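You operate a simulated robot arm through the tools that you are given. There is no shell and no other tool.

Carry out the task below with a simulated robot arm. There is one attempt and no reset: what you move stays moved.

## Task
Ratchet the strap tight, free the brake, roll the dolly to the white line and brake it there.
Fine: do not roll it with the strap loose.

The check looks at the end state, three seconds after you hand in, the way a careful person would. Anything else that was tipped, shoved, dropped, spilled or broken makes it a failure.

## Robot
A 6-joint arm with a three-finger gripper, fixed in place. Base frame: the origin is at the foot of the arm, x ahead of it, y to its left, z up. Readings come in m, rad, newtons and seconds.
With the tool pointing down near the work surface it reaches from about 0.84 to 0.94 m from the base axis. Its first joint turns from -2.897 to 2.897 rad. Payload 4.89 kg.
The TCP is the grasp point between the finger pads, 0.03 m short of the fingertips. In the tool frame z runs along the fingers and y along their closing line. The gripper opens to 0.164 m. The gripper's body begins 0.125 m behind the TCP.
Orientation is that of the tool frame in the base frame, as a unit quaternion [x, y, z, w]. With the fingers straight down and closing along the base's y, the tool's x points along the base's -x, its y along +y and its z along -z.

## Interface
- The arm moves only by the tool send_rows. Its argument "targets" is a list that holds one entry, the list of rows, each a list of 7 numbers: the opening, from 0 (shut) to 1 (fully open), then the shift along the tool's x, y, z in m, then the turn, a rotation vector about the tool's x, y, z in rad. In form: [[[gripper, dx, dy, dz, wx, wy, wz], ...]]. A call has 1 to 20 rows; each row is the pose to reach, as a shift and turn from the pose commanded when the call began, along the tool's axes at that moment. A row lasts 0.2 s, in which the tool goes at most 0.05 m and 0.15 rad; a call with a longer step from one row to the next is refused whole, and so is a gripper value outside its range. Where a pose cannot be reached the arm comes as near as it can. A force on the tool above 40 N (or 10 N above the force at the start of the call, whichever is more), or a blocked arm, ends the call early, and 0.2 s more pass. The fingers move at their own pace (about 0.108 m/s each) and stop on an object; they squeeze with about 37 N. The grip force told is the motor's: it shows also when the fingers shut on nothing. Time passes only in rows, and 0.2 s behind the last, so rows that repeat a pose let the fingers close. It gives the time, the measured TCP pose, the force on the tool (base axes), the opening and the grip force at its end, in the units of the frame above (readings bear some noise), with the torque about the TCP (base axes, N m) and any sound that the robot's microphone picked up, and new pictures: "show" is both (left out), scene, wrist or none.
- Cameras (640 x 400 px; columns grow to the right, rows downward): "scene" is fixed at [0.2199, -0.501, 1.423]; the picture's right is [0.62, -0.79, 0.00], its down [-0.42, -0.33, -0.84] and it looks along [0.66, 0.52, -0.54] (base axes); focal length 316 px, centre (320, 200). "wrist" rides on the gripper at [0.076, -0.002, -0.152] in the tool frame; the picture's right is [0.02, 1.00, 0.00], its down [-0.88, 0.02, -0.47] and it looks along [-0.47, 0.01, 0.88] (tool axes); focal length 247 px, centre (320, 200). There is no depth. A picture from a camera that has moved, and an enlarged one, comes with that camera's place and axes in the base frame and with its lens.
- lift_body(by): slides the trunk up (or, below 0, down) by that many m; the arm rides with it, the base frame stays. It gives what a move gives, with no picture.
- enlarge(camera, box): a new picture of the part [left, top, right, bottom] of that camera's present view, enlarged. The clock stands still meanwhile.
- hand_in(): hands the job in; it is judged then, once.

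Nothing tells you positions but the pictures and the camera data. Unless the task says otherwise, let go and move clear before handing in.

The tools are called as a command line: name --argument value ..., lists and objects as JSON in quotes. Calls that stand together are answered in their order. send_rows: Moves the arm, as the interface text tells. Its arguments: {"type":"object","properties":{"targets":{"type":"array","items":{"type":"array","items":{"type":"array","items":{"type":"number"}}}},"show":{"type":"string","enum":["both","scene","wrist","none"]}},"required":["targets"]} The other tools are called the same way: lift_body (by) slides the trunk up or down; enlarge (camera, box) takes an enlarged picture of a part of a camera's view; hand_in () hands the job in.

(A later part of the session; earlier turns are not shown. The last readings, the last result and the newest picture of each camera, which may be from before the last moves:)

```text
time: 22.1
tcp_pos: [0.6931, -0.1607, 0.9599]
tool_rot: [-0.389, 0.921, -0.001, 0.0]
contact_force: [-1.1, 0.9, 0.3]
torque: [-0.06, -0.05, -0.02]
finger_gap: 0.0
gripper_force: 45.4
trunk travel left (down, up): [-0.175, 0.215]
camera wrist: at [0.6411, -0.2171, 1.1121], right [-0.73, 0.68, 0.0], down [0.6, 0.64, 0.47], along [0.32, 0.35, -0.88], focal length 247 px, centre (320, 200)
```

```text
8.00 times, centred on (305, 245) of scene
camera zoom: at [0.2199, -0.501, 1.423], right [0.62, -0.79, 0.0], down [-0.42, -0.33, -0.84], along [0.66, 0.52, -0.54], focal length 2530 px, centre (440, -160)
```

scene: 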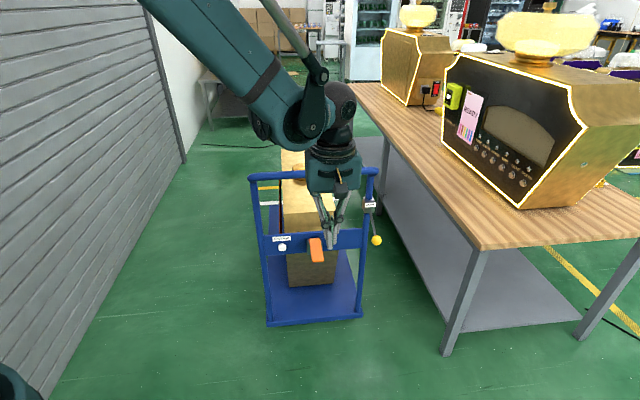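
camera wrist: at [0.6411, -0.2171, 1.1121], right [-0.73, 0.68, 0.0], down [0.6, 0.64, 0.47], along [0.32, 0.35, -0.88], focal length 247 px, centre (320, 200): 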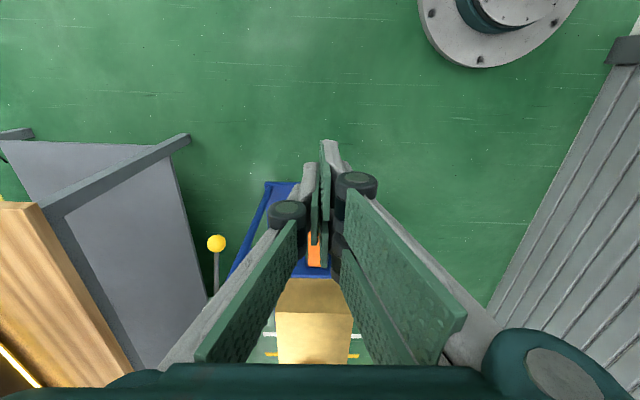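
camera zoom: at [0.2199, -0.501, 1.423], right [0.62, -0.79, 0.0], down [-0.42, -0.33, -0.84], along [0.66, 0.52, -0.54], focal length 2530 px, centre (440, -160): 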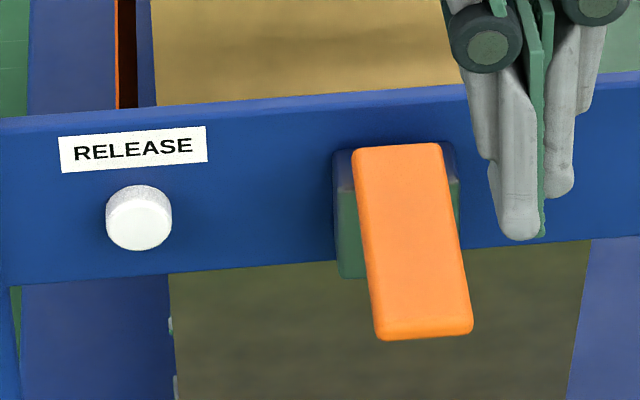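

The first row was too long a step, so nothing moved. I will send the same stroke with shorter rows.

send_rows --targets '[[[0, -0.035, 0, 0.028, 0, 0, 0], [0, -0.07, 0, 0.056, 0, 0, 0], [0, -0.105, 0, 0.084, 0, 0, 0], [0, -0.14, 0, 0.112, 0, 0, 0], [0, -0.175, 0, 0.14, 0, 0, 0], [0, -0.21, 0, 0.168, 0, 0, 0], [0, -0.237, 0, 0.2, 0, 0, 0], [0, -0.237, 0, 0.23, 0, 0, 0], [0, -0.237, 0, 0.26, 0, 0, 0], [0, -0.237, 0, 0.28, 0, 0, 0], [0, -0.237, 0, 0.295, 0, 0, 0], [0, -0.238, 0, 0.305, 0, 0, 0], [0, -0.239, 0, 0.315, 0, 0, 0], [0, -0.24, 0, 0.32, 0, 0, 0], [0, -0.24, 0, 0.324, 0, 0, 0], [0, -0.24, 0, 0.324, 0, 0, 0]]]' --show "none"

enlarge --camera "scene" --box '[265, 220, 345, 270]'

```text
time: 25.5
tcp_pos: [0.8616, 0.0129, 0.6359]
tool_rot: [-0.389, 0.921, 0.0, 0.0]
contact_force: [-1.3, 1.3, 4.3]
torque: [0.14, -0.04, 0.03]
finger_gap: 0.0
gripper_force: 45.1
trunk travel left (down, up): [-0.175, 0.215]
```

```text
8.00 times, centred on (305, 245) of scene
camera zoom: at [0.2199, -0.501, 1.423], right [0.62, -0.79, 0.0], down [-0.42, -0.33, -0.84], along [0.66, 0.52, -0.54], focal length 2530 px, centre (440, -160)
```

zoom: 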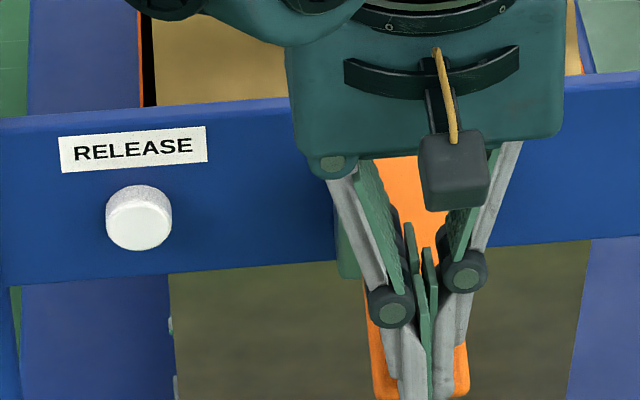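

This stroke pulled the strap in again and it now sits right along the box edge. I will lift off, let the handle return and look closely at the strap.

send_rows --targets '[[[0, 0.0, 0, -0.02, 0, 0, 0], [0, 0.005, 0, -0.06, 0, 0, 0], [0, 0.01, 0, -0.1, 0, 0, 0], [0, 0.01, 0, -0.1, 0, 0, 0]]]' --show "both"

enlarge --camera "scene" --box '[265, 170, 305, 240]'

enlarge --camera "scene" --box '[320, 190, 360, 260]'

enlarge --camera "scene" --box '[265, 220, 345, 270]'

```text
time: 26.5
tcp_pos: [0.8533, 0.0086, 0.7348]
tool_rot: [-0.389, 0.921, 0.0, 0.0]
contact_force: [-0.1, -0.2, 0.0]
torque: [0.0, 0.01, -0.04]
finger_gap: 0.0002
gripper_force: 44.5
trunk travel left (down, up): [-0.175, 0.215]
camera wrist: at [0.8027, -0.0479, 0.8865], right [-0.73, 0.68, 0.0], down [0.6, 0.64, 0.47], along [0.32, 0.35, -0.88], focal length 247 px, centre (320, 200)
```

scene: 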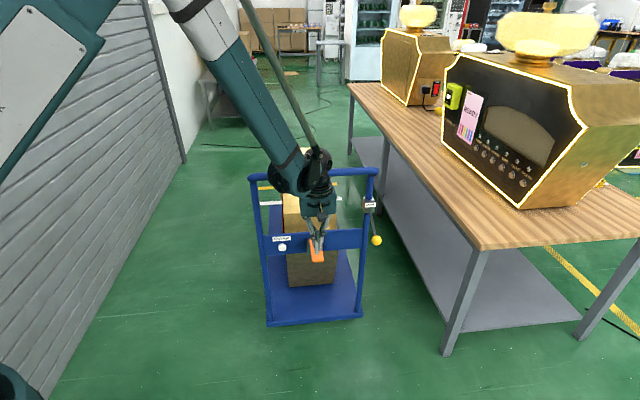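
wrist: 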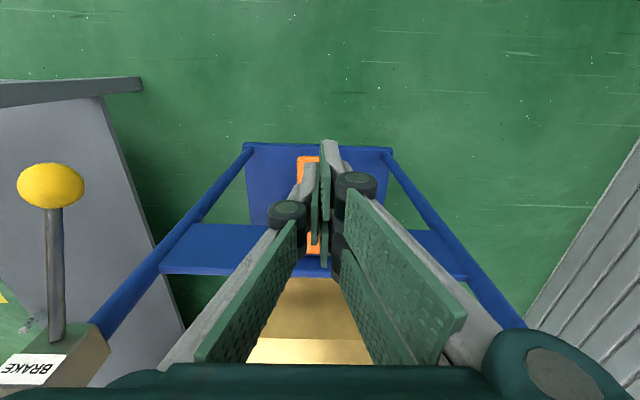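

```text
5.71 times, centred on (285, 205) of scene
camera zoom: at [0.2199, -0.501, 1.423], right [0.62, -0.79, 0.0], down [-0.42, -0.33, -0.84], along [0.66, 0.52, -0.54], focal length 1807 px, centre (520, 171)
```

zoom: 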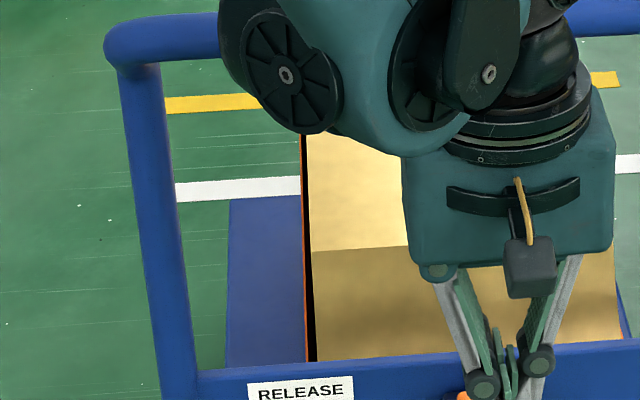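

```text
5.71 times, centred on (340, 225) of scene
camera zoom: at [0.2199, -0.501, 1.423], right [0.62, -0.79, 0.0], down [-0.42, -0.33, -0.84], along [0.66, 0.52, -0.54], focal length 1807 px, centre (206, 57)
```

zoom: 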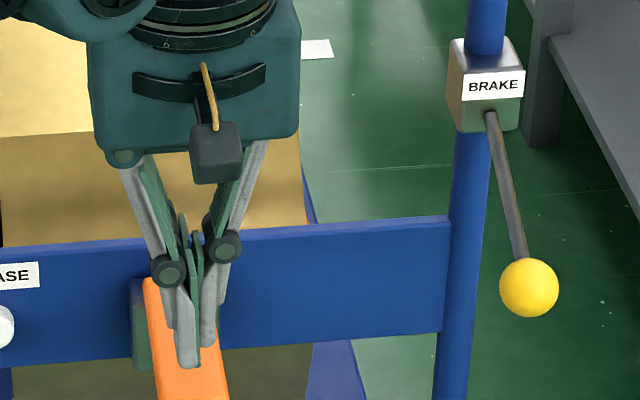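

```text
8.00 times, centred on (305, 245) of scene
camera zoom: at [0.2199, -0.501, 1.423], right [0.62, -0.79, 0.0], down [-0.42, -0.33, -0.84], along [0.66, 0.52, -0.54], focal length 2530 px, centre (440, -160)
```

zoom: 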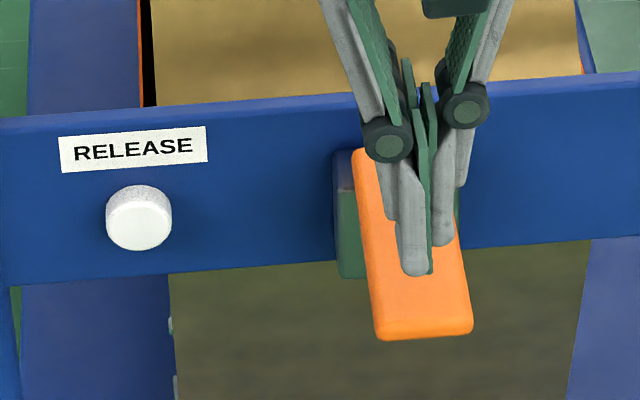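

The strap now looks flush with the box. To confirm it is fully tight, I will do one more stroke and see whether anything still moves.

send_rows --targets '[[[0, -0.008, 0, 0.03, 0, 0, 0], [0, -0.008, 0, 0.055, 0, 0, 0], [0, -0.008, 0, 0.07, 0, 0, 0], [0, -0.009, 0, 0.08, 0, 0, 0], [0, -0.01, 0, 0.09, 0, 0, 0], [0, -0.011, 0, 0.096, 0, 0, 0], [0, -0.011, 0, 0.1, 0, 0, 0], [0, -0.011, 0, 0.1, 0, 0, 0]]]' --show "none"

enlarge --camera "scene" --box '[265, 220, 345, 270]'

```text
time: 28.3
tcp_pos: [0.8634, 0.0149, 0.6356]
tool_rot: [-0.389, 0.921, -0.001, 0.001]
contact_force: [-0.7, 0.3, 4.7]
torque: [0.14, -0.07, 0.0]
finger_gap: 0.0001
gripper_force: 44.6
trunk travel left (down, up): [-0.175, 0.215]
```

```text
8.00 times, centred on (305, 245) of scene
camera zoom: at [0.2199, -0.501, 1.423], right [0.62, -0.79, 0.0], down [-0.42, -0.33, -0.84], along [0.66, 0.52, -0.54], focal length 2530 px, centre (440, -160)
```

zoom: 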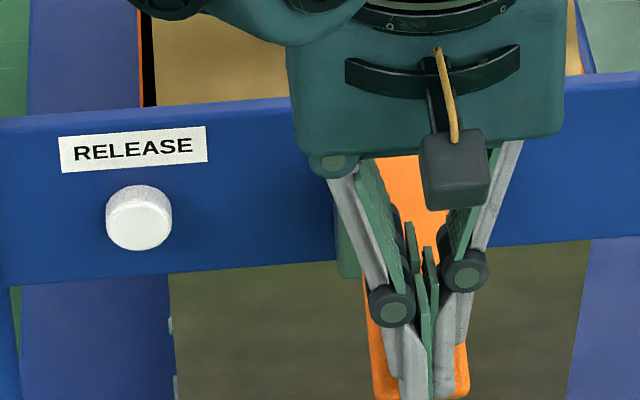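

No visible change this time. Earlier strokes did not all move it evenly either, so I will release fully and repeat to be sure.

send_rows --targets '[[[0, 0.0, 0, -0.02, 0, 0, 0], [0, 0.005, 0, -0.06, 0, 0, 0], [0, 0.008, 0, -0.09, 0, 0, 0], [0, 0.008, 0, -0.09, 0, 0, 0], [0, 0.008, 0, -0.09, 0, 0, 0], [0, 0.004, 0, -0.05, 0, 0, 0], [0, 0.004, 0, -0.03, 0, 0, 0], [0, 0.003, 0, -0.02, 0, 0, 0], [0, 0.002, 0, -0.01, 0, 0, 0], [0, 0.0, 0, -0.003, 0, 0, 0], [0, 0.0, 0, 0.001, 0, 0, 0], [0, 0.0, 0, 0.001, 0, 0, 0]]]' --show "none"

enlarge --camera "scene" --box '[265, 220, 345, 270]'

send_rows --targets '[[[0, 0.0, 0, -0.02, 0, 0, 0], [0, 0.005, 0, -0.06, 0, 0, 0], [0, 0.008, 0, -0.09, 0, 0, 0], [0, 0.008, 0, -0.09, 0, 0, 0], [0, 0.008, 0, -0.09, 0, 0, 0], [0, 0.004, 0, -0.05, 0, 0, 0], [0, 0.004, 0, -0.03, 0, 0, 0], [0, 0.003, 0, -0.02, 0, 0, 0], [0, 0.002, 0, -0.01, 0, 0, 0], [0, 0.0, 0, -0.003, 0, 0, 0], [0, 0.0, 0, 0.002, 0, 0, 0], [0, 0.0, 0, 0.002, 0, 0, 0]]]' --show "none"

enlarge --camera "scene" --box '[265, 220, 345, 270]'

```text
time: 30.9
tcp_pos: [0.8623, 0.0135, 0.6345]
tool_rot: [-0.389, 0.921, -0.001, 0.0]
contact_force: [0.1, 0.5, 8.6]
torque: [0.21, -0.16, 0.01]
finger_gap: 0.0
gripper_force: 44.9
trunk travel left (down, up): [-0.175, 0.215]
```

```text
8.00 times, centred on (305, 245) of scene
camera zoom: at [0.2199, -0.501, 1.423], right [0.62, -0.79, 0.0], down [-0.42, -0.33, -0.84], along [0.66, 0.52, -0.54], focal length 2530 px, centre (440, -160)
```

zoom: 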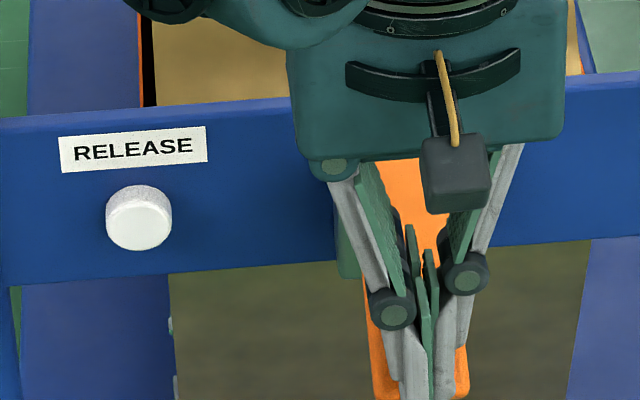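

```text
time: 33.5
tcp_pos: [0.8627, 0.0145, 0.635]
tool_rot: [-0.389, 0.921, 0.0, 0.001]
contact_force: [-0.1, 0.5, 21.2]
torque: [0.52, -0.36, 0.03]
finger_gap: 0.0001
gripper_force: 44.9
trunk travel left (down, up): [-0.175, 0.215]
```

```text
8.00 times, centred on (305, 245) of scene
camera zoom: at [0.2199, -0.501, 1.423], right [0.62, -0.79, 0.0], down [-0.42, -0.33, -0.84], along [0.66, 0.52, -0.54], focal length 2530 px, centre (440, -160)
```

zoom: 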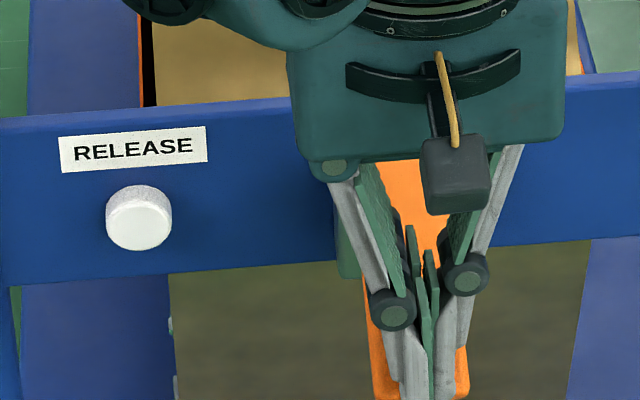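

Two more strokes change nothing, so the strap is fully tight. Next is the brake: its ball is near (1.00, -0.13, 0.72), with the lever pointing down and back. I will lift off the ratchet and move above the ball with the fingers open.

send_rows --targets '[[[0, 0.005, 0, -0.03, 0, 0, 0], [0, 0.008, 0, -0.07, 0, 0, 0], [0, 0.01, 0, -0.12, 0, 0, 0], [0.1, 0.01, 0, -0.16, 0, 0, 0], [0.3, 0.01, -0.04, -0.18, 0, 0, 0], [0.5, 0.01, -0.08, -0.19, 0, 0, 0], [0.5, 0.01, -0.12, -0.19, 0, 0, 0], [0.5, 0.01, -0.16, -0.19, 0, 0, 0], [0.5, 0.01, -0.2, -0.19, 0, 0, 0], [0.5, 0.01, -0.2, -0.19, 0, 0, 0]]]' --show "both"

```text
time: 35.7
tcp_pos: [0.9984, -0.1323, 0.825]
tool_rot: [-0.389, 0.921, -0.001, 0.001]
contact_force: [-0.1, -0.6, 0.3]
torque: [-0.04, 0.03, 0.0]
finger_gap: 0.082
gripper_force: 0.2
trunk travel left (down, up): [-0.175, 0.215]
camera wrist: at [0.9461, -0.1881, 0.9765], right [-0.73, 0.68, 0.0], down [0.6, 0.64, 0.47], along [0.32, 0.35, -0.88], focal length 247 px, centre (320, 200)
```

scene: 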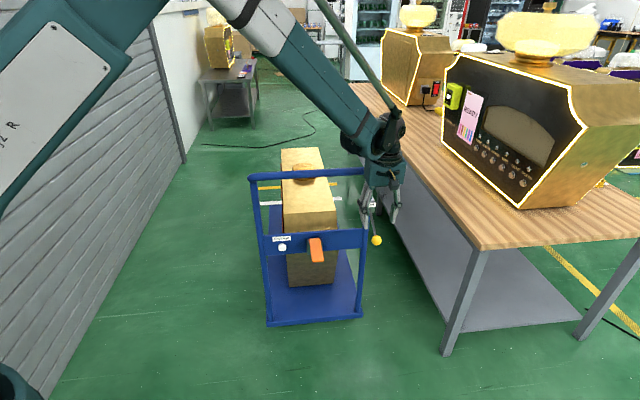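
wrist: 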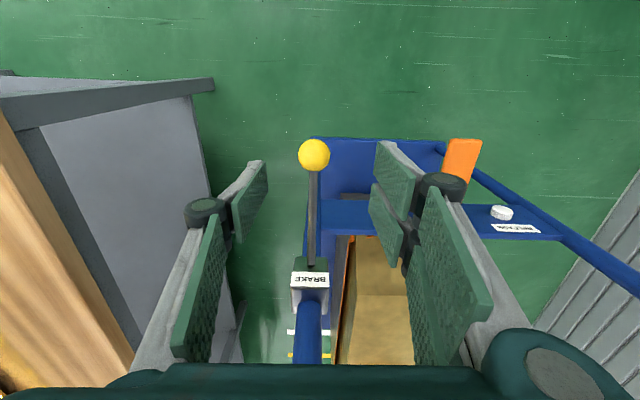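

I am in reach above the ball. Before moving on, I check the strap in this clear view and the lever's geometry.

enlarge --camera "scene" --box '[240, 140, 400, 240]'

enlarge --camera "wrist" --box '[230, 120, 430, 370]'

enlarge --camera "scene" --box '[265, 165, 345, 245]'

```text
4.00 times, centred on (320, 190) of scene
camera zoom: at [0.2199, -0.501, 1.423], right [0.62, -0.79, 0.0], down [-0.42, -0.33, -0.84], along [0.66, 0.52, -0.54], focal length 1265 px, centre (320, 240)
```

zoom: 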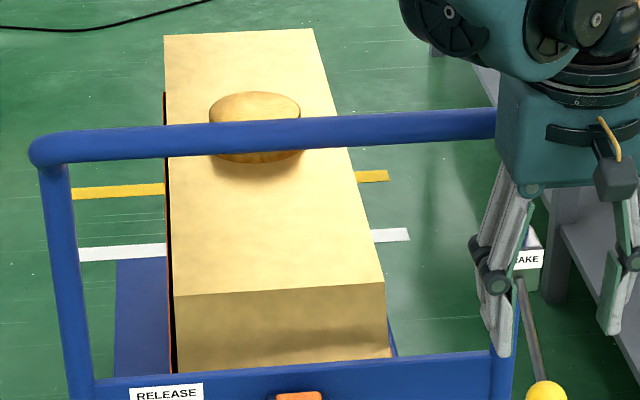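

```text
1.60 times, centred on (330, 245) of wrist
camera zoom: at [0.9461, -0.1881, 0.9765], right [-0.73, 0.68, 0.0], down [0.6, 0.64, 0.47], along [0.32, 0.35, -0.88], focal length 395 px, centre (304, 128)
```

zoom: 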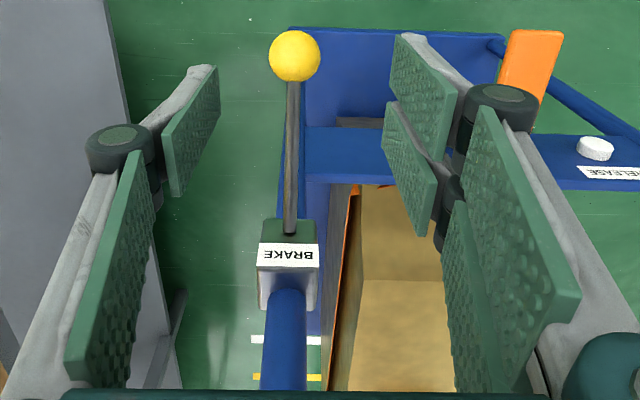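

```text
5.00 times, centred on (305, 205) of scene
camera zoom: at [0.2199, -0.501, 1.423], right [0.62, -0.79, 0.0], down [-0.42, -0.33, -0.84], along [0.66, 0.52, -0.54], focal length 1581 px, centre (395, 175)
```

zoom: 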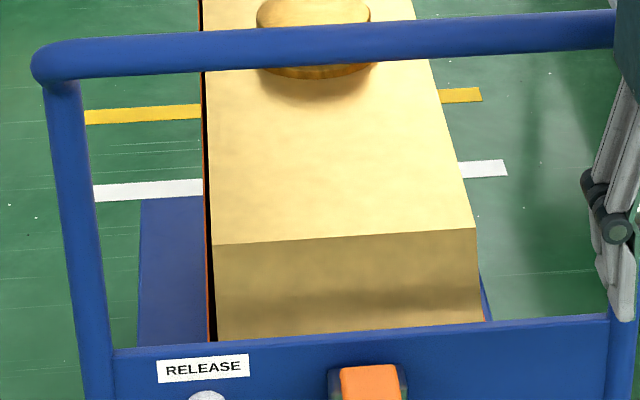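

The strap lies flush along the box on both sides. The ball is at about (1.00, -0.13, 0.717) and centred between the fingers, so I will lower and close on it.

send_rows --targets '[[[0.5, -0.007, -0.004, 0.03, 0, 0, 0], [0.5, -0.007, -0.004, 0.06, 0, 0, 0], [0.5, -0.007, -0.004, 0.09, 0, 0, 0], [0.5, -0.007, -0.004, 0.108, 0, 0, 0], [0.5, -0.007, -0.004, 0.108, 0, 0, 0]]]' --show "wrist"

```text
time: 36.9
tcp_pos: [1.0073, -0.1299, 0.7156]
tool_rot: [-0.389, 0.921, -0.001, 0.0]
contact_force: [0.5, -0.3, 0.3]
torque: [0.02, 0.02, -0.01]
finger_gap: 0.0823
gripper_force: 0.1
trunk travel left (down, up): [-0.175, 0.215]
camera wrist: at [0.9559, -0.1854, 0.8677], right [-0.73, 0.68, 0.0], down [0.6, 0.64, 0.47], along [0.32, 0.35, -0.88], focal length 247 px, centre (320, 200)
```

wrist: 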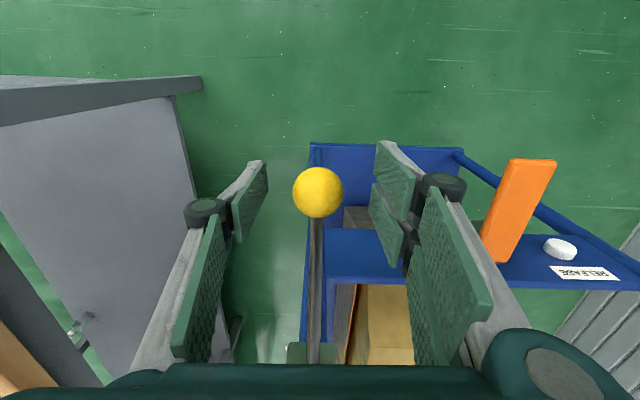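

The ball sits squarely between the pads. Closing on it now.

send_rows --targets '[[[0.35, 0, 0, 0, 0, 0, 0], [0.25, 0, 0, 0, 0, 0, 0], [0.15, 0, 0, 0, 0, 0, 0], [0.15, 0, 0, 0, 0, 0, 0]]]' --show "wrist"

```text
time: 37.9
tcp_pos: [1.007, -0.1295, 0.7165]
tool_rot: [-0.388, 0.921, 0.0, 0.002]
contact_force: [28.0, -14.4, 5.5]
torque: [0.0, -0.26, -0.08]
finger_gap: 0.0333
gripper_force: 44.9
trunk travel left (down, up): [-0.175, 0.215]
camera wrist: at [0.9567, -0.1864, 0.8678], right [-0.73, 0.68, 0.0], down [0.6, 0.64, 0.47], along [0.32, 0.35, -0.88], focal length 247 px, centre (320, 200)
```

wrist: 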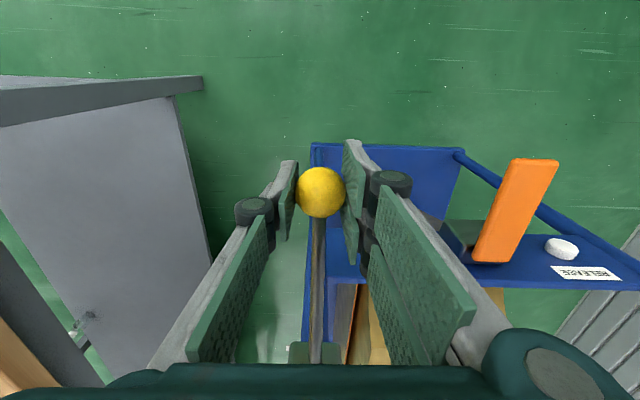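

The ball is gripped but there is about 30 N sideways. I shift a few millimetres to relieve that.

send_rows --targets '[[[0.15, 0, -0.002, 0, 0, 0, 0], [0.15, 0, -0.004, 0, 0, 0, 0], [0.15, 0, -0.004, 0, 0, 0, 0]]]' --show "none"

```text
time: 38.7
tcp_pos: [1.0079, -0.1304, 0.7167]
tool_rot: [-0.39, 0.921, 0.001, -0.001]
contact_force: [-24.1, 20.6, 5.1]
torque: [0.53, -0.01, 0.02]
finger_gap: 0.0334
gripper_force: 44.0
trunk travel left (down, up): [-0.175, 0.215]
```

send_rows --targets '[[[0.15, 0, 0.001, 0, 0, 0, 0], [0.15, 0, 0.002, 0, 0, 0, 0], [0.15, 0, 0.002, 0, 0, 0, 0]]]' --show "none"

```text
time: 39.5
tcp_pos: [1.0089, -0.1293, 0.7173]
tool_rot: [-0.389, 0.921, -0.001, 0.001]
contact_force: [-12.3, 27.6, 5.8]
torque: [-0.1, 0.31, -0.09]
finger_gap: 0.0334
gripper_force: 44.6
trunk travel left (down, up): [-0.175, 0.215]
```

send_rows --targets '[[[0.15, 0.001, 0.0015, 0, 0, 0, 0], [0.15, 0.001, 0.0015, 0, 0, 0, 0]]]' --show "none"

```text
time: 40.3
tcp_pos: [1.0086, -0.1307, 0.7161]
tool_rot: [-0.39, 0.921, -0.001, 0.002]
contact_force: [1.0, 7.6, 4.0]
torque: [-0.22, 0.28, -0.17]
finger_gap: 0.0332
gripper_force: 44.9
trunk travel left (down, up): [-0.175, 0.215]
stopped in row 2: the force on the tool passed its limit at 42 N (the readings are from after the stop); the commanded pose is now the measured one
```

Good, the side load is gone. Now I raise the ball gently along its arc to see if up is the release direction.

send_rows --targets '[[[0.15, 0.0025, 0, -0.0065, 0, 0, 0], [0.15, 0.0044, 0, -0.0122, 0, 0, 0], [0.15, 0.0064, 0, -0.0194, 0, 0, 0], [0.15, 0.0081, 0, -0.0267, 0, 0, 0]]]' --show "both"

```text
time: 41.3
tcp_pos: [1.0023, -0.136, 0.7438]
tool_rot: [-0.39, 0.921, -0.001, 0.0]
contact_force: [-7.9, 21.7, -7.4]
torque: [-0.62, 0.85, 0.12]
finger_gap: 0.0329
gripper_force: 44.9
trunk travel left (down, up): [-0.175, 0.215]
camera wrist: at [0.9511, -0.1926, 0.8954], right [-0.73, 0.68, 0.0], down [0.6, 0.65, 0.47], along [0.32, 0.35, -0.88], focal length 247 px, centre (320, 200)
```

scene: 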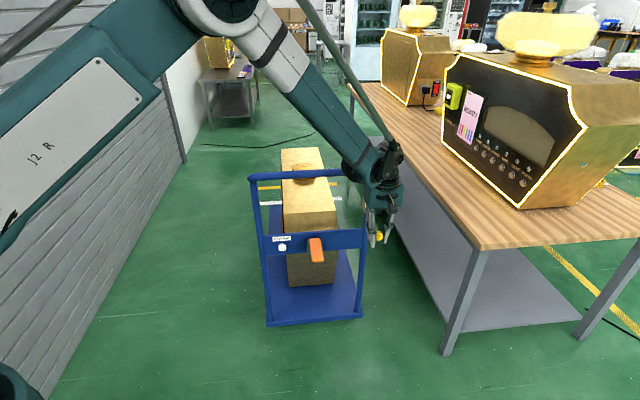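
wrist: 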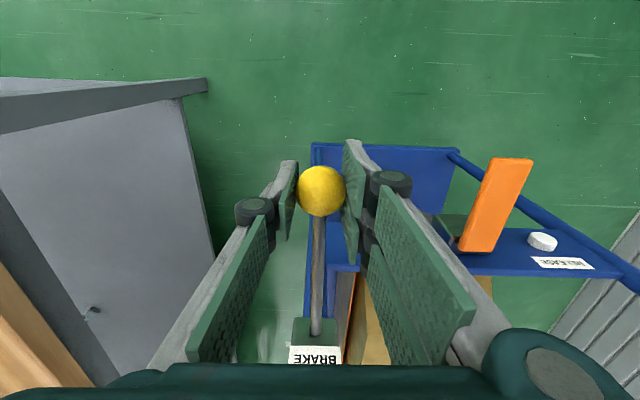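

The lever follows easily upward. I keep lifting along the arc until it meets its other end.

send_rows --targets '[[[0.15, -0.001, 0.001, -0.0075, 0, 0, 0], [0.15, 0.001, 0.001, -0.0149, 0, 0, 0], [0.15, 0.001, 0.001, -0.0225, 0, 0, 0], [0.15, 0.002, 0.001, -0.0299, 0, 0, 0], [0.15, 0.001, 0.001, -0.0375, 0, 0, 0], [0.15, 0.001, 0.001, -0.0448, 0, 0, 0], [0.15, 0.0, 0.001, -0.052, 0, 0, 0], [0.15, -0.001, 0.001, -0.0597, 0, 0, 0]]]' --show "both"

```text
time: 43.1
tcp_pos: [1.0039, -0.1349, 0.802]
tool_rot: [-0.388, 0.921, -0.001, 0.001]
contact_force: [8.3, -2.8, -10.3]
torque: [-0.71, 0.76, 0.07]
finger_gap: 0.0331
gripper_force: 45.0
trunk travel left (down, up): [-0.175, 0.215]
camera wrist: at [0.9512, -0.1922, 0.9531], right [-0.73, 0.68, 0.0], down [0.6, 0.64, 0.47], along [0.33, 0.35, -0.88], focal length 247 px, centre (320, 200)
```

scene: 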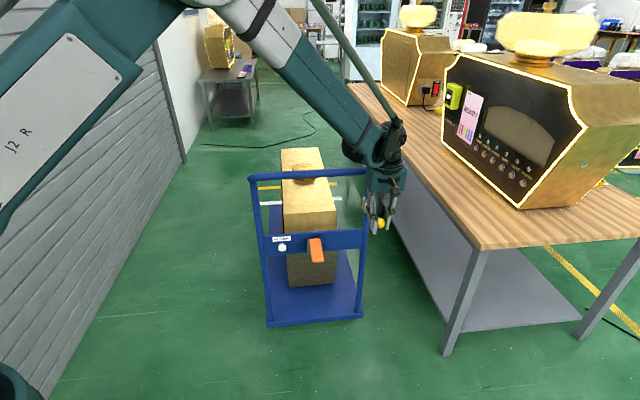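
wrist: 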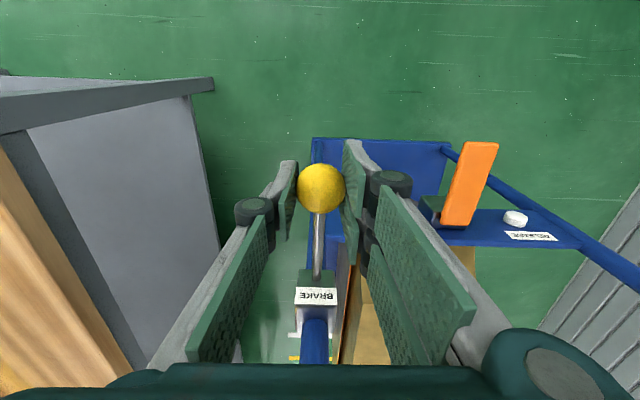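

send_rows --targets '[[[0.15, -0.002, 0, -0.0073, 0, 0, 0], [0.15, -0.0037, 0, -0.0145, 0, 0, 0], [0.15, -0.0058, 0, -0.0205, 0, 0, 0], [0.15, -0.0081, 0, -0.0267, 0, 0, 0], [0.15, -0.0116, 0, -0.0345, 0, 0, 0], [0.15, -0.0154, 0, -0.042, 0, 0, 0], [0.15, -0.019, 0, -0.0485, 0, 0, 0], [0.15, -0.0232, 0, -0.055, 0, 0, 0]]]' --show "both"

```text
time: 43.9
tcp_pos: [1.0059, -0.1334, 0.816]
tool_rot: [-0.389, 0.921, -0.001, 0.001]
contact_force: [4.1, -0.8, -27.9]
torque: [0.38, -0.12, -0.01]
finger_gap: 0.0334
gripper_force: 45.0
trunk travel left (down, up): [-0.175, 0.215]
stopped in row 3: the force on the tool passed its limit at 42 N (the readings are from after the stop); the commanded pose is now the measured one
camera wrist: at [0.9543, -0.1892, 0.968], right [-0.73, 0.68, 0.0], down [0.6, 0.64, 0.47], along [0.32, 0.35, -0.88], focal length 247 px, centre (320, 200)
```

scene: 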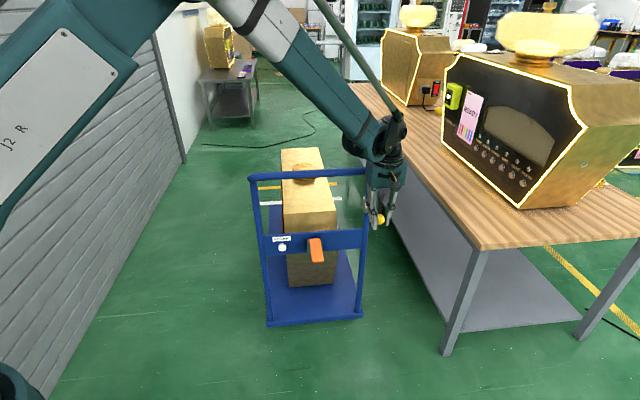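
wrist: 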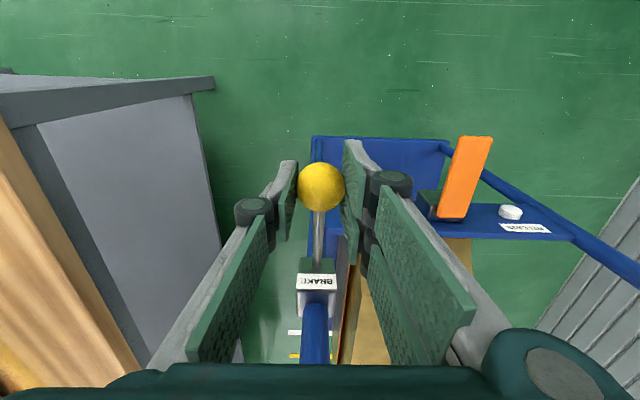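

The lever is at its upper stop, so the brake should be free. I will open the fingers and check that it stays up.

send_rows --targets '[[[0.15, 0, 0, 0.003, 0, 0, 0], [0.3, 0, 0, 0.003, 0, 0, 0], [0.5, 0, 0, 0.003, 0, 0, 0], [0.5, 0, 0, 0.003, 0, 0, 0], [0.5, 0, 0, -0.04, 0, 0, 0], [0.5, 0.03, 0, -0.07, 0, 0, 0], [0.5, 0.07, 0, -0.1, 0, 0, 0], [0.5, 0.07, 0, -0.1, 0, 0, 0]]]' --show "both"

enlarge --camera "scene" --box '[330, 170, 410, 260]'

```text
time: 45.7
tcp_pos: [0.9574, -0.1826, 0.9174]
tool_rot: [-0.388, 0.921, -0.001, 0.001]
contact_force: [-1.1, 0.7, -0.1]
torque: [-0.02, -0.09, 0.04]
finger_gap: 0.0821
gripper_force: 0.0
trunk travel left (down, up): [-0.175, 0.215]
camera wrist: at [0.9055, -0.2384, 1.0692], right [-0.73, 0.68, 0.0], down [0.6, 0.64, 0.47], along [0.33, 0.35, -0.88], focal length 247 px, centre (320, 200)
```

scene: 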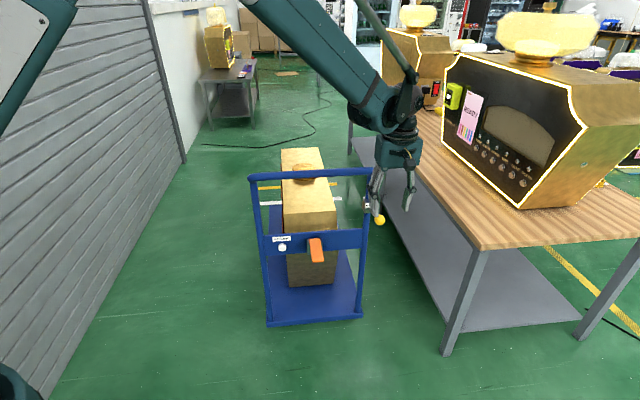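
wrist: 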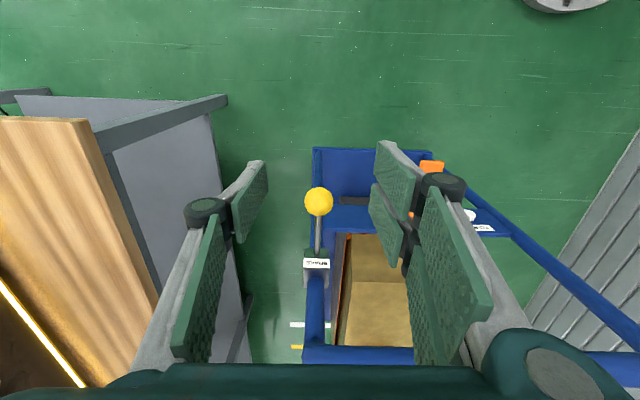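

```text
4.44 times, centred on (370, 215) of scene
camera zoom: at [0.2199, -0.501, 1.423], right [0.62, -0.79, 0.0], down [-0.42, -0.33, -0.84], along [0.66, 0.52, -0.54], focal length 1405 px, centre (98, 133)
```

zoom: 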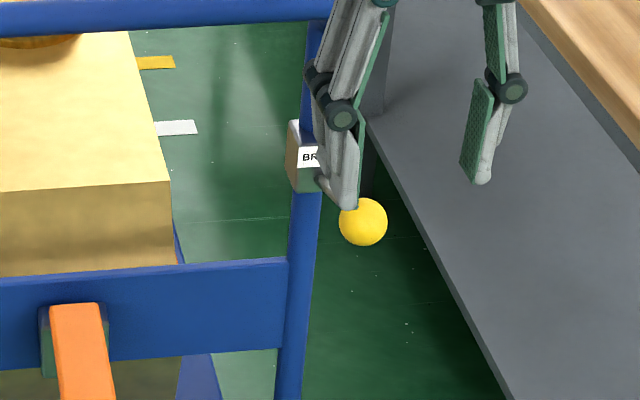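

The lever stays up on its own, so the brake is free. Before rolling, I want a good measure of how far the deck's front edge is from the white line, so I zoom on that region from both cameras.

enlarge --camera "wrist" --box '[240, 230, 360, 370]'

enlarge --camera "scene" --box '[255, 180, 295, 220]'

enlarge --camera "scene" --box '[320, 180, 360, 220]'

```text
2.86 times, centred on (300, 300) of wrist
camera zoom: at [0.9055, -0.2384, 1.0692], right [-0.73, 0.68, 0.0], down [0.6, 0.64, 0.47], along [0.33, 0.35, -0.88], focal length 706 px, centre (377, -86)
```

zoom: 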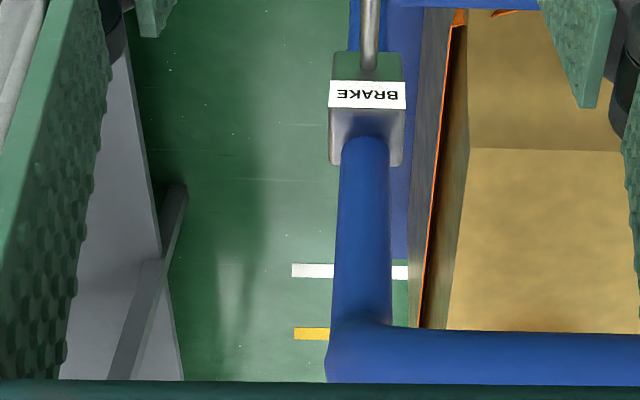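

```text
10.00 times, centred on (275, 200) of scene
camera zoom: at [0.2199, -0.501, 1.423], right [0.62, -0.79, 0.0], down [-0.42, -0.33, -0.84], along [0.66, 0.52, -0.54], focal length 3162 px, centre (770, 200)
```

zoom: 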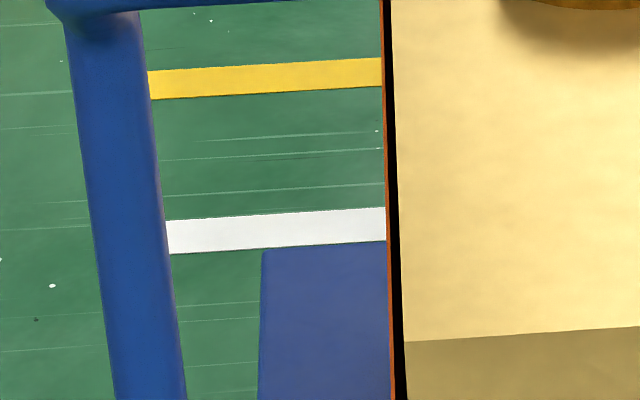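

```text
10.00 times, centred on (340, 200) of scene
camera zoom: at [0.2199, -0.501, 1.423], right [0.62, -0.79, 0.0], down [-0.42, -0.33, -0.84], along [0.66, 0.52, -0.54], focal length 3162 px, centre (120, 200)
```

zoom: 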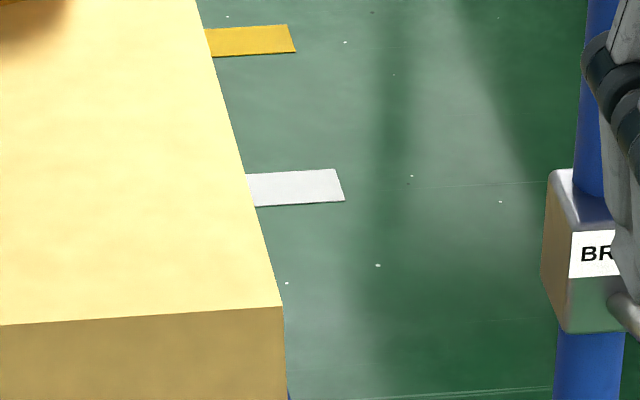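

The deck's near edge triangulates to z about 0.18 at the top. That puts its front edge around 0.28–0.30 m short of the white line, because the scene view foreshortens the gap. To roll it under control I want the fingers loosely around the top bar, so I raise, turn the gripper 90° and look.

send_rows --targets '[[[0.5, 0.02, 0, -0.03, 0, 0, 0], [0.5, 0.04, 0, -0.06, 0, 0, 0.14], [0.5, 0.05, 0, -0.1, 0, 0, 0.28], [0.5, 0.05, 0, -0.13, 0, 0, 0.42], [0.5, 0.05, 0.02, -0.13, 0, 0, 0.56], [0.5, 0.05, 0.05, -0.13, 0, 0, 0.7], [0.5, 0.05, 0.08, -0.13, 0, 0, 0.84], [0.5, 0.04, 0.11, -0.13, 0, 0, 0.98], [0.5, 0.02, 0.14, -0.13, 0, 0, 1.12], [0.5, 0.0, 0.17, -0.13, 0, 0, 1.26], [0.5, -0.03, 0.19, -0.13, 0, 0, 1.4], [0.5, -0.06, 0.2, -0.13, 0, 0, 1.54], [0.5, -0.06, 0.2, -0.13, 0, 0, 1.57], [0.5, -0.06, 0.2, -0.13, 0, 0, 1.57]]]' --show "both"

```text
time: 48.7
tcp_pos: [0.8539, -0.0002, 1.0474]
tool_rot: [0.377, 0.926, 0.001, 0.001]
contact_force: [-0.1, 0.4, 0.7]
torque: [-0.03, 0.05, 0.01]
finger_gap: 0.0818
gripper_force: 0.0
trunk travel left (down, up): [-0.175, 0.215]
camera wrist: at [0.7982, 0.0514, 1.1997], right [0.68, 0.73, 0.0], down [0.64, -0.6, 0.47], along [0.35, -0.32, -0.88], focal length 247 px, centre (320, 200)
```

scene: 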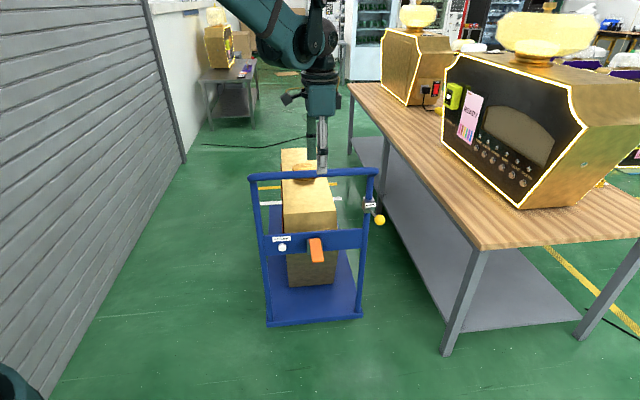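
wrist: 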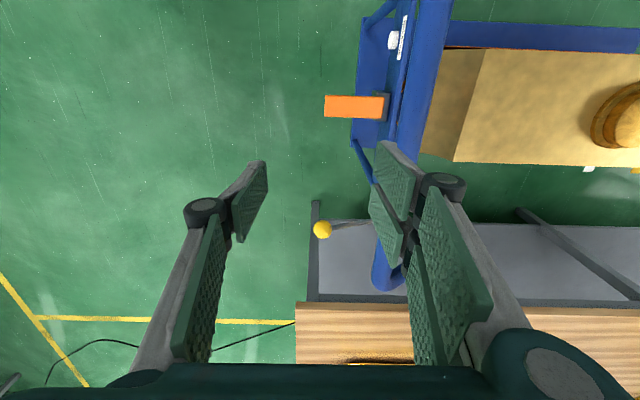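

From this angle the top bar measures at f ≈ 0.69, z ≈ 0.95, so the frame leans slightly back, and the gripper is square to it at the bar's middle. I will move forward over the bar and lower so the fingers straddle it.

send_rows --targets '[[[0.5, 0, 0.03, 0, 0, 0, 0], [0.5, 0, 0.06, 0, 0, 0, 0], [0.5, 0, 0.094, 0, 0, 0, 0], [0.5, 0, 0.094, 0.02, 0, 0, 0], [0.5, 0, 0.094, 0.02, 0, 0, 0]]]' --show "both"

```text
time: 49.9
tcp_pos: [0.9196, 0.0663, 1.0289]
tool_rot: [0.376, 0.927, 0.0, 0.002]
contact_force: [0.2, 0.4, -1.6]
torque: [-0.05, 0.02, 0.0]
finger_gap: 0.082
gripper_force: 0.1
trunk travel left (down, up): [-0.175, 0.215]
camera wrist: at [0.8643, 0.1183, 1.1801], right [0.68, 0.73, 0.0], down [0.64, -0.6, 0.47], along [0.35, -0.32, -0.88], focal length 247 px, centre (320, 200)
```

scene: 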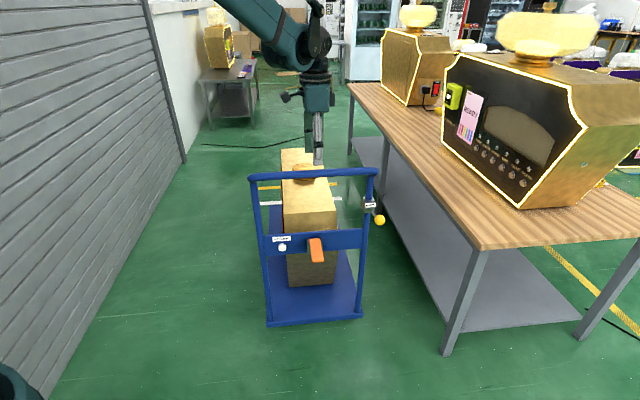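
wrist: 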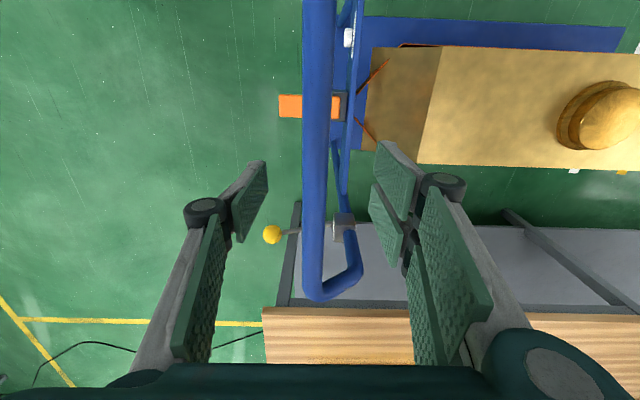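

The bar is centred between the open fingers. This viewpoint is also good for measuring along the dolly, so I zoom in on the deck's front edge and the white line before lowering.

enlarge --camera "wrist" --box '[540, 0, 640, 190]'

enlarge --camera "wrist" --box '[290, 0, 400, 160]'

```text
2.11 times, centred on (590, 95) of wrist
camera zoom: at [0.8643, 0.1183, 1.1801], right [0.68, 0.73, 0.0], down [0.64, -0.6, 0.47], along [0.35, -0.32, -0.88], focal length 520 px, centre (-248, 421)
```

zoom: 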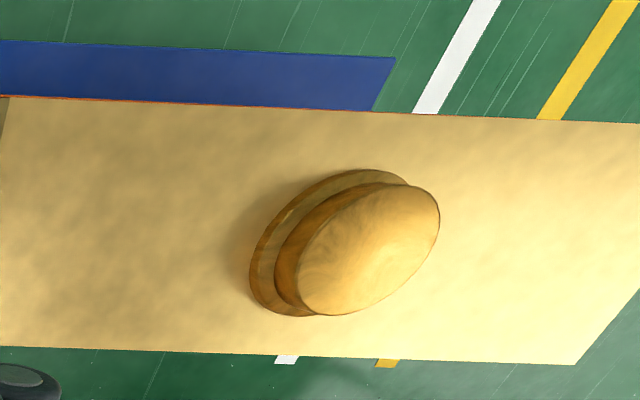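

```text
2.50 times, centred on (345, 80) of wrist
camera zoom: at [0.8643, 0.1183, 1.1801], right [0.68, 0.73, 0.0], down [0.64, -0.6, 0.47], along [0.35, -0.32, -0.88], focal length 617 px, centre (258, 500)
```

zoom: 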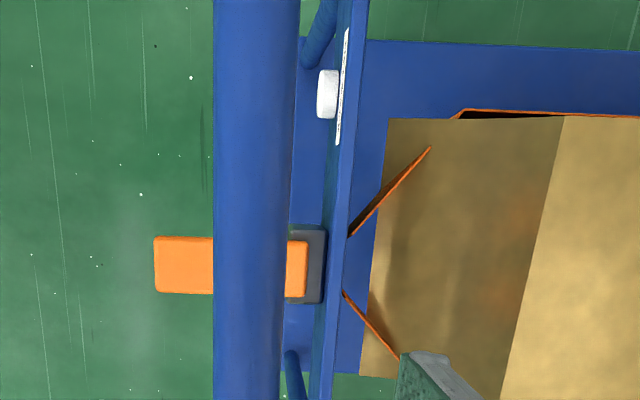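

This gives a clean measure. The deck's front edge is at f ≈ 1.73, and the white line spans about 1.976–2.024, so the roll is roughly 0.25–0.27 m. I lower the fingers around the bar and close them loosely.

send_rows --targets '[[[0.5, 0, 0, 0.03, 0, 0, 0], [0.5, 0, 0, 0.06, 0, 0, 0], [0.5, 0, 0, 0.08, 0, 0, 0], [0.35, 0, 0, 0.08, 0, 0, 0], [0.24, 0, 0, 0.08, 0, 0, 0], [0.24, 0, 0, 0.08, 0, 0, 0]]]' --show "both"

```text
time: 51.3
tcp_pos: [0.9202, 0.0671, 0.9473]
tool_rot: [0.376, 0.926, 0.0, 0.001]
contact_force: [-0.5, 0.1, 0.9]
torque: [-0.01, -0.01, 0.01]
finger_gap: 0.0394
gripper_force: 0.0
trunk travel left (down, up): [-0.175, 0.215]
camera wrist: at [0.8643, 0.1182, 1.0986], right [0.68, 0.73, 0.0], down [0.64, -0.6, 0.47], along [0.35, -0.32, -0.88], focal length 247 px, centre (320, 200)
```

scene: 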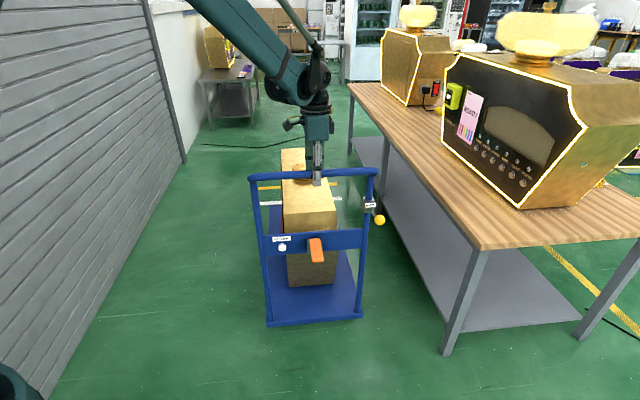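
wrist: 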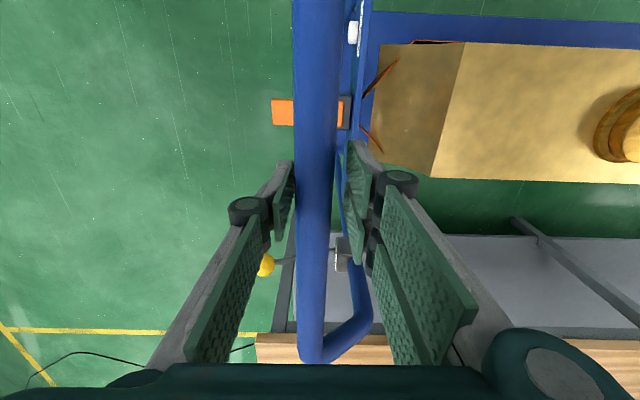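

The fingers straddle the bar without touching it. I push forward a few centimetres slowly to check that the dolly rolls freely.

send_rows --targets '[[[0.24, 0, 0.008, 0, 0, 0, 0], [0.24, 0, 0.016, 0, 0, 0, 0], [0.24, 0, 0.024, 0, 0, 0, 0], [0.24, 0, 0.032, 0, 0, 0, 0], [0.24, 0, 0.04, 0, 0, 0, 0], [0.24, 0, 0.048, 0, 0, 0, 0]]]' --show "both"

```text
time: 52.7
tcp_pos: [0.9533, 0.1024, 0.9474]
tool_rot: [0.377, 0.926, 0.0, 0.001]
contact_force: [-0.2, -0.4, -0.2]
torque: [0.03, -0.04, 0.0]
finger_gap: 0.0393
gripper_force: 0.0
trunk travel left (down, up): [-0.175, 0.215]
camera wrist: at [0.8972, 0.1529, 1.0989], right [0.68, 0.73, 0.0], down [0.64, -0.6, 0.47], along [0.35, -0.32, -0.88], focal length 247 px, centre (320, 200)
```

scene: 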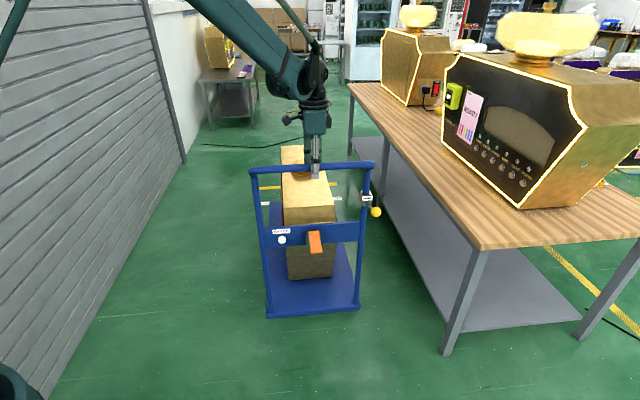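
wrist: 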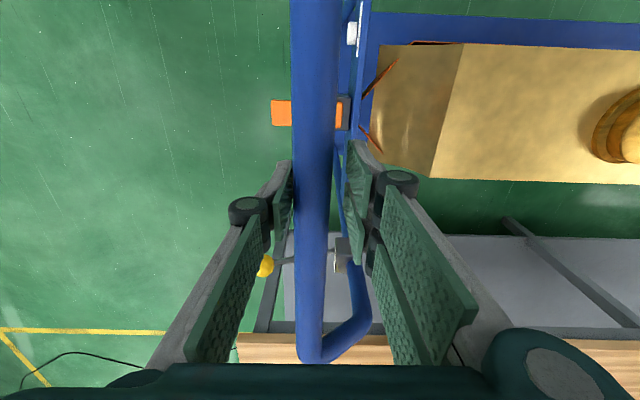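

It rolls freely with almost no force. I continue to about 0.16 m in total and then measure again.

send_rows --targets '[[[0.24, 0, 0.008, 0, 0, 0, 0], [0.24, 0, 0.018, 0, 0, 0, 0], [0.24, 0, 0.028, 0, 0, 0, 0], [0.24, 0, 0.038, 0, 0, 0, 0], [0.24, 0, 0.048, 0, 0, 0, 0], [0.24, 0, 0.058, 0, 0, 0, 0], [0.24, 0, 0.068, 0, 0, 0, 0], [0.24, 0, 0.078, 0, 0, 0, 0], [0.24, 0, 0.088, 0, 0, 0, 0], [0.24, 0, 0.098, 0, 0, 0, 0], [0.24, 0, 0.106, 0, 0, 0, 0], [0.24, 0, 0.112, 0, 0, 0, 0], [0.24, 0, 0.112, 0, 0, 0, 0]]]' --show "both"

enlarge --camera "scene" --box '[255, 180, 295, 220]'

enlarge --camera "wrist" --box '[540, 0, 640, 190]'

```text
time: 55.5
tcp_pos: [1.031, 0.1829, 0.9482]
tool_rot: [0.376, 0.926, 0.0, 0.002]
contact_force: [0.5, 0.8, 0.4]
torque: [-0.01, 0.02, -0.02]
finger_gap: 0.0396
gripper_force: 0.0
trunk travel left (down, up): [-0.175, 0.215]
camera wrist: at [0.9761, 0.2334, 1.1006], right [0.68, 0.73, 0.0], down [0.64, -0.6, 0.47], along [0.35, -0.32, -0.88], focal length 247 px, centre (320, 200)
```

scene: 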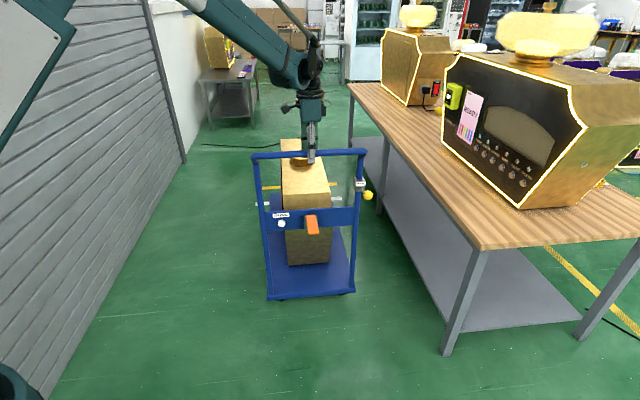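
wrist: 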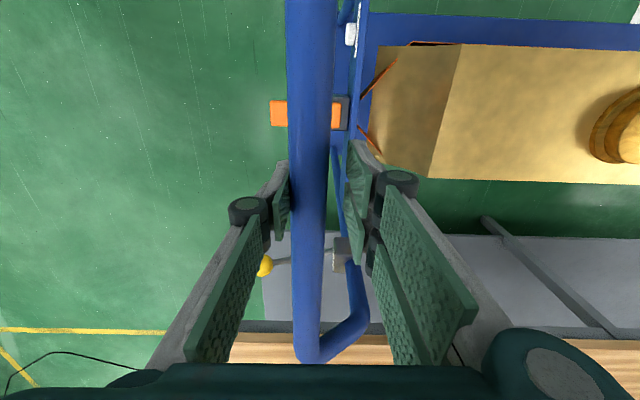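

```text
10.00 times, centred on (275, 200) of scene
camera zoom: at [0.2199, -0.501, 1.423], right [0.62, -0.79, 0.0], down [-0.42, -0.33, -0.84], along [0.66, 0.52, -0.54], focal length 3162 px, centre (770, 200)
```

zoom: 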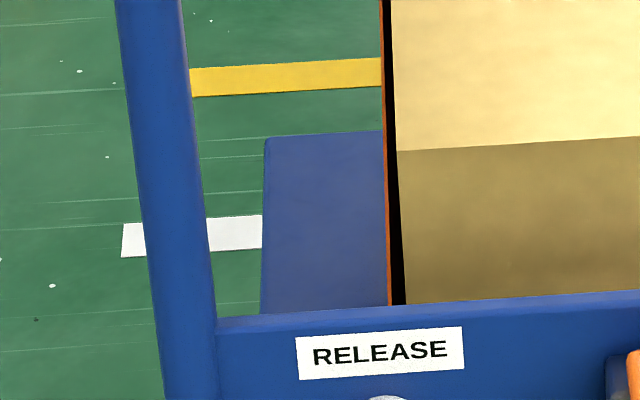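

```text
2.11 times, centred on (590, 95) of wrist
camera zoom: at [0.9761, 0.2334, 1.1006], right [0.68, 0.73, 0.0], down [0.64, -0.6, 0.47], along [0.35, -0.32, -0.88], focal length 520 px, centre (-248, 421)
```

zoom: 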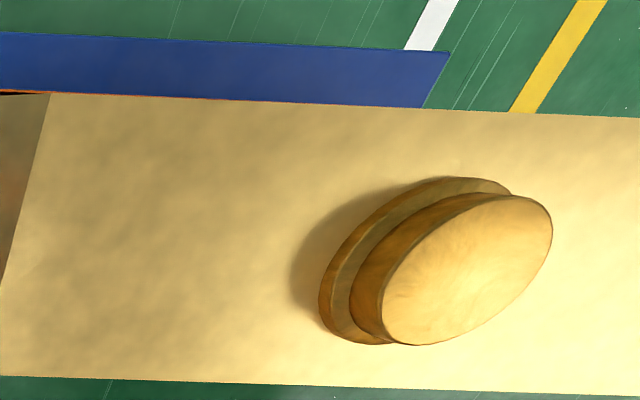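

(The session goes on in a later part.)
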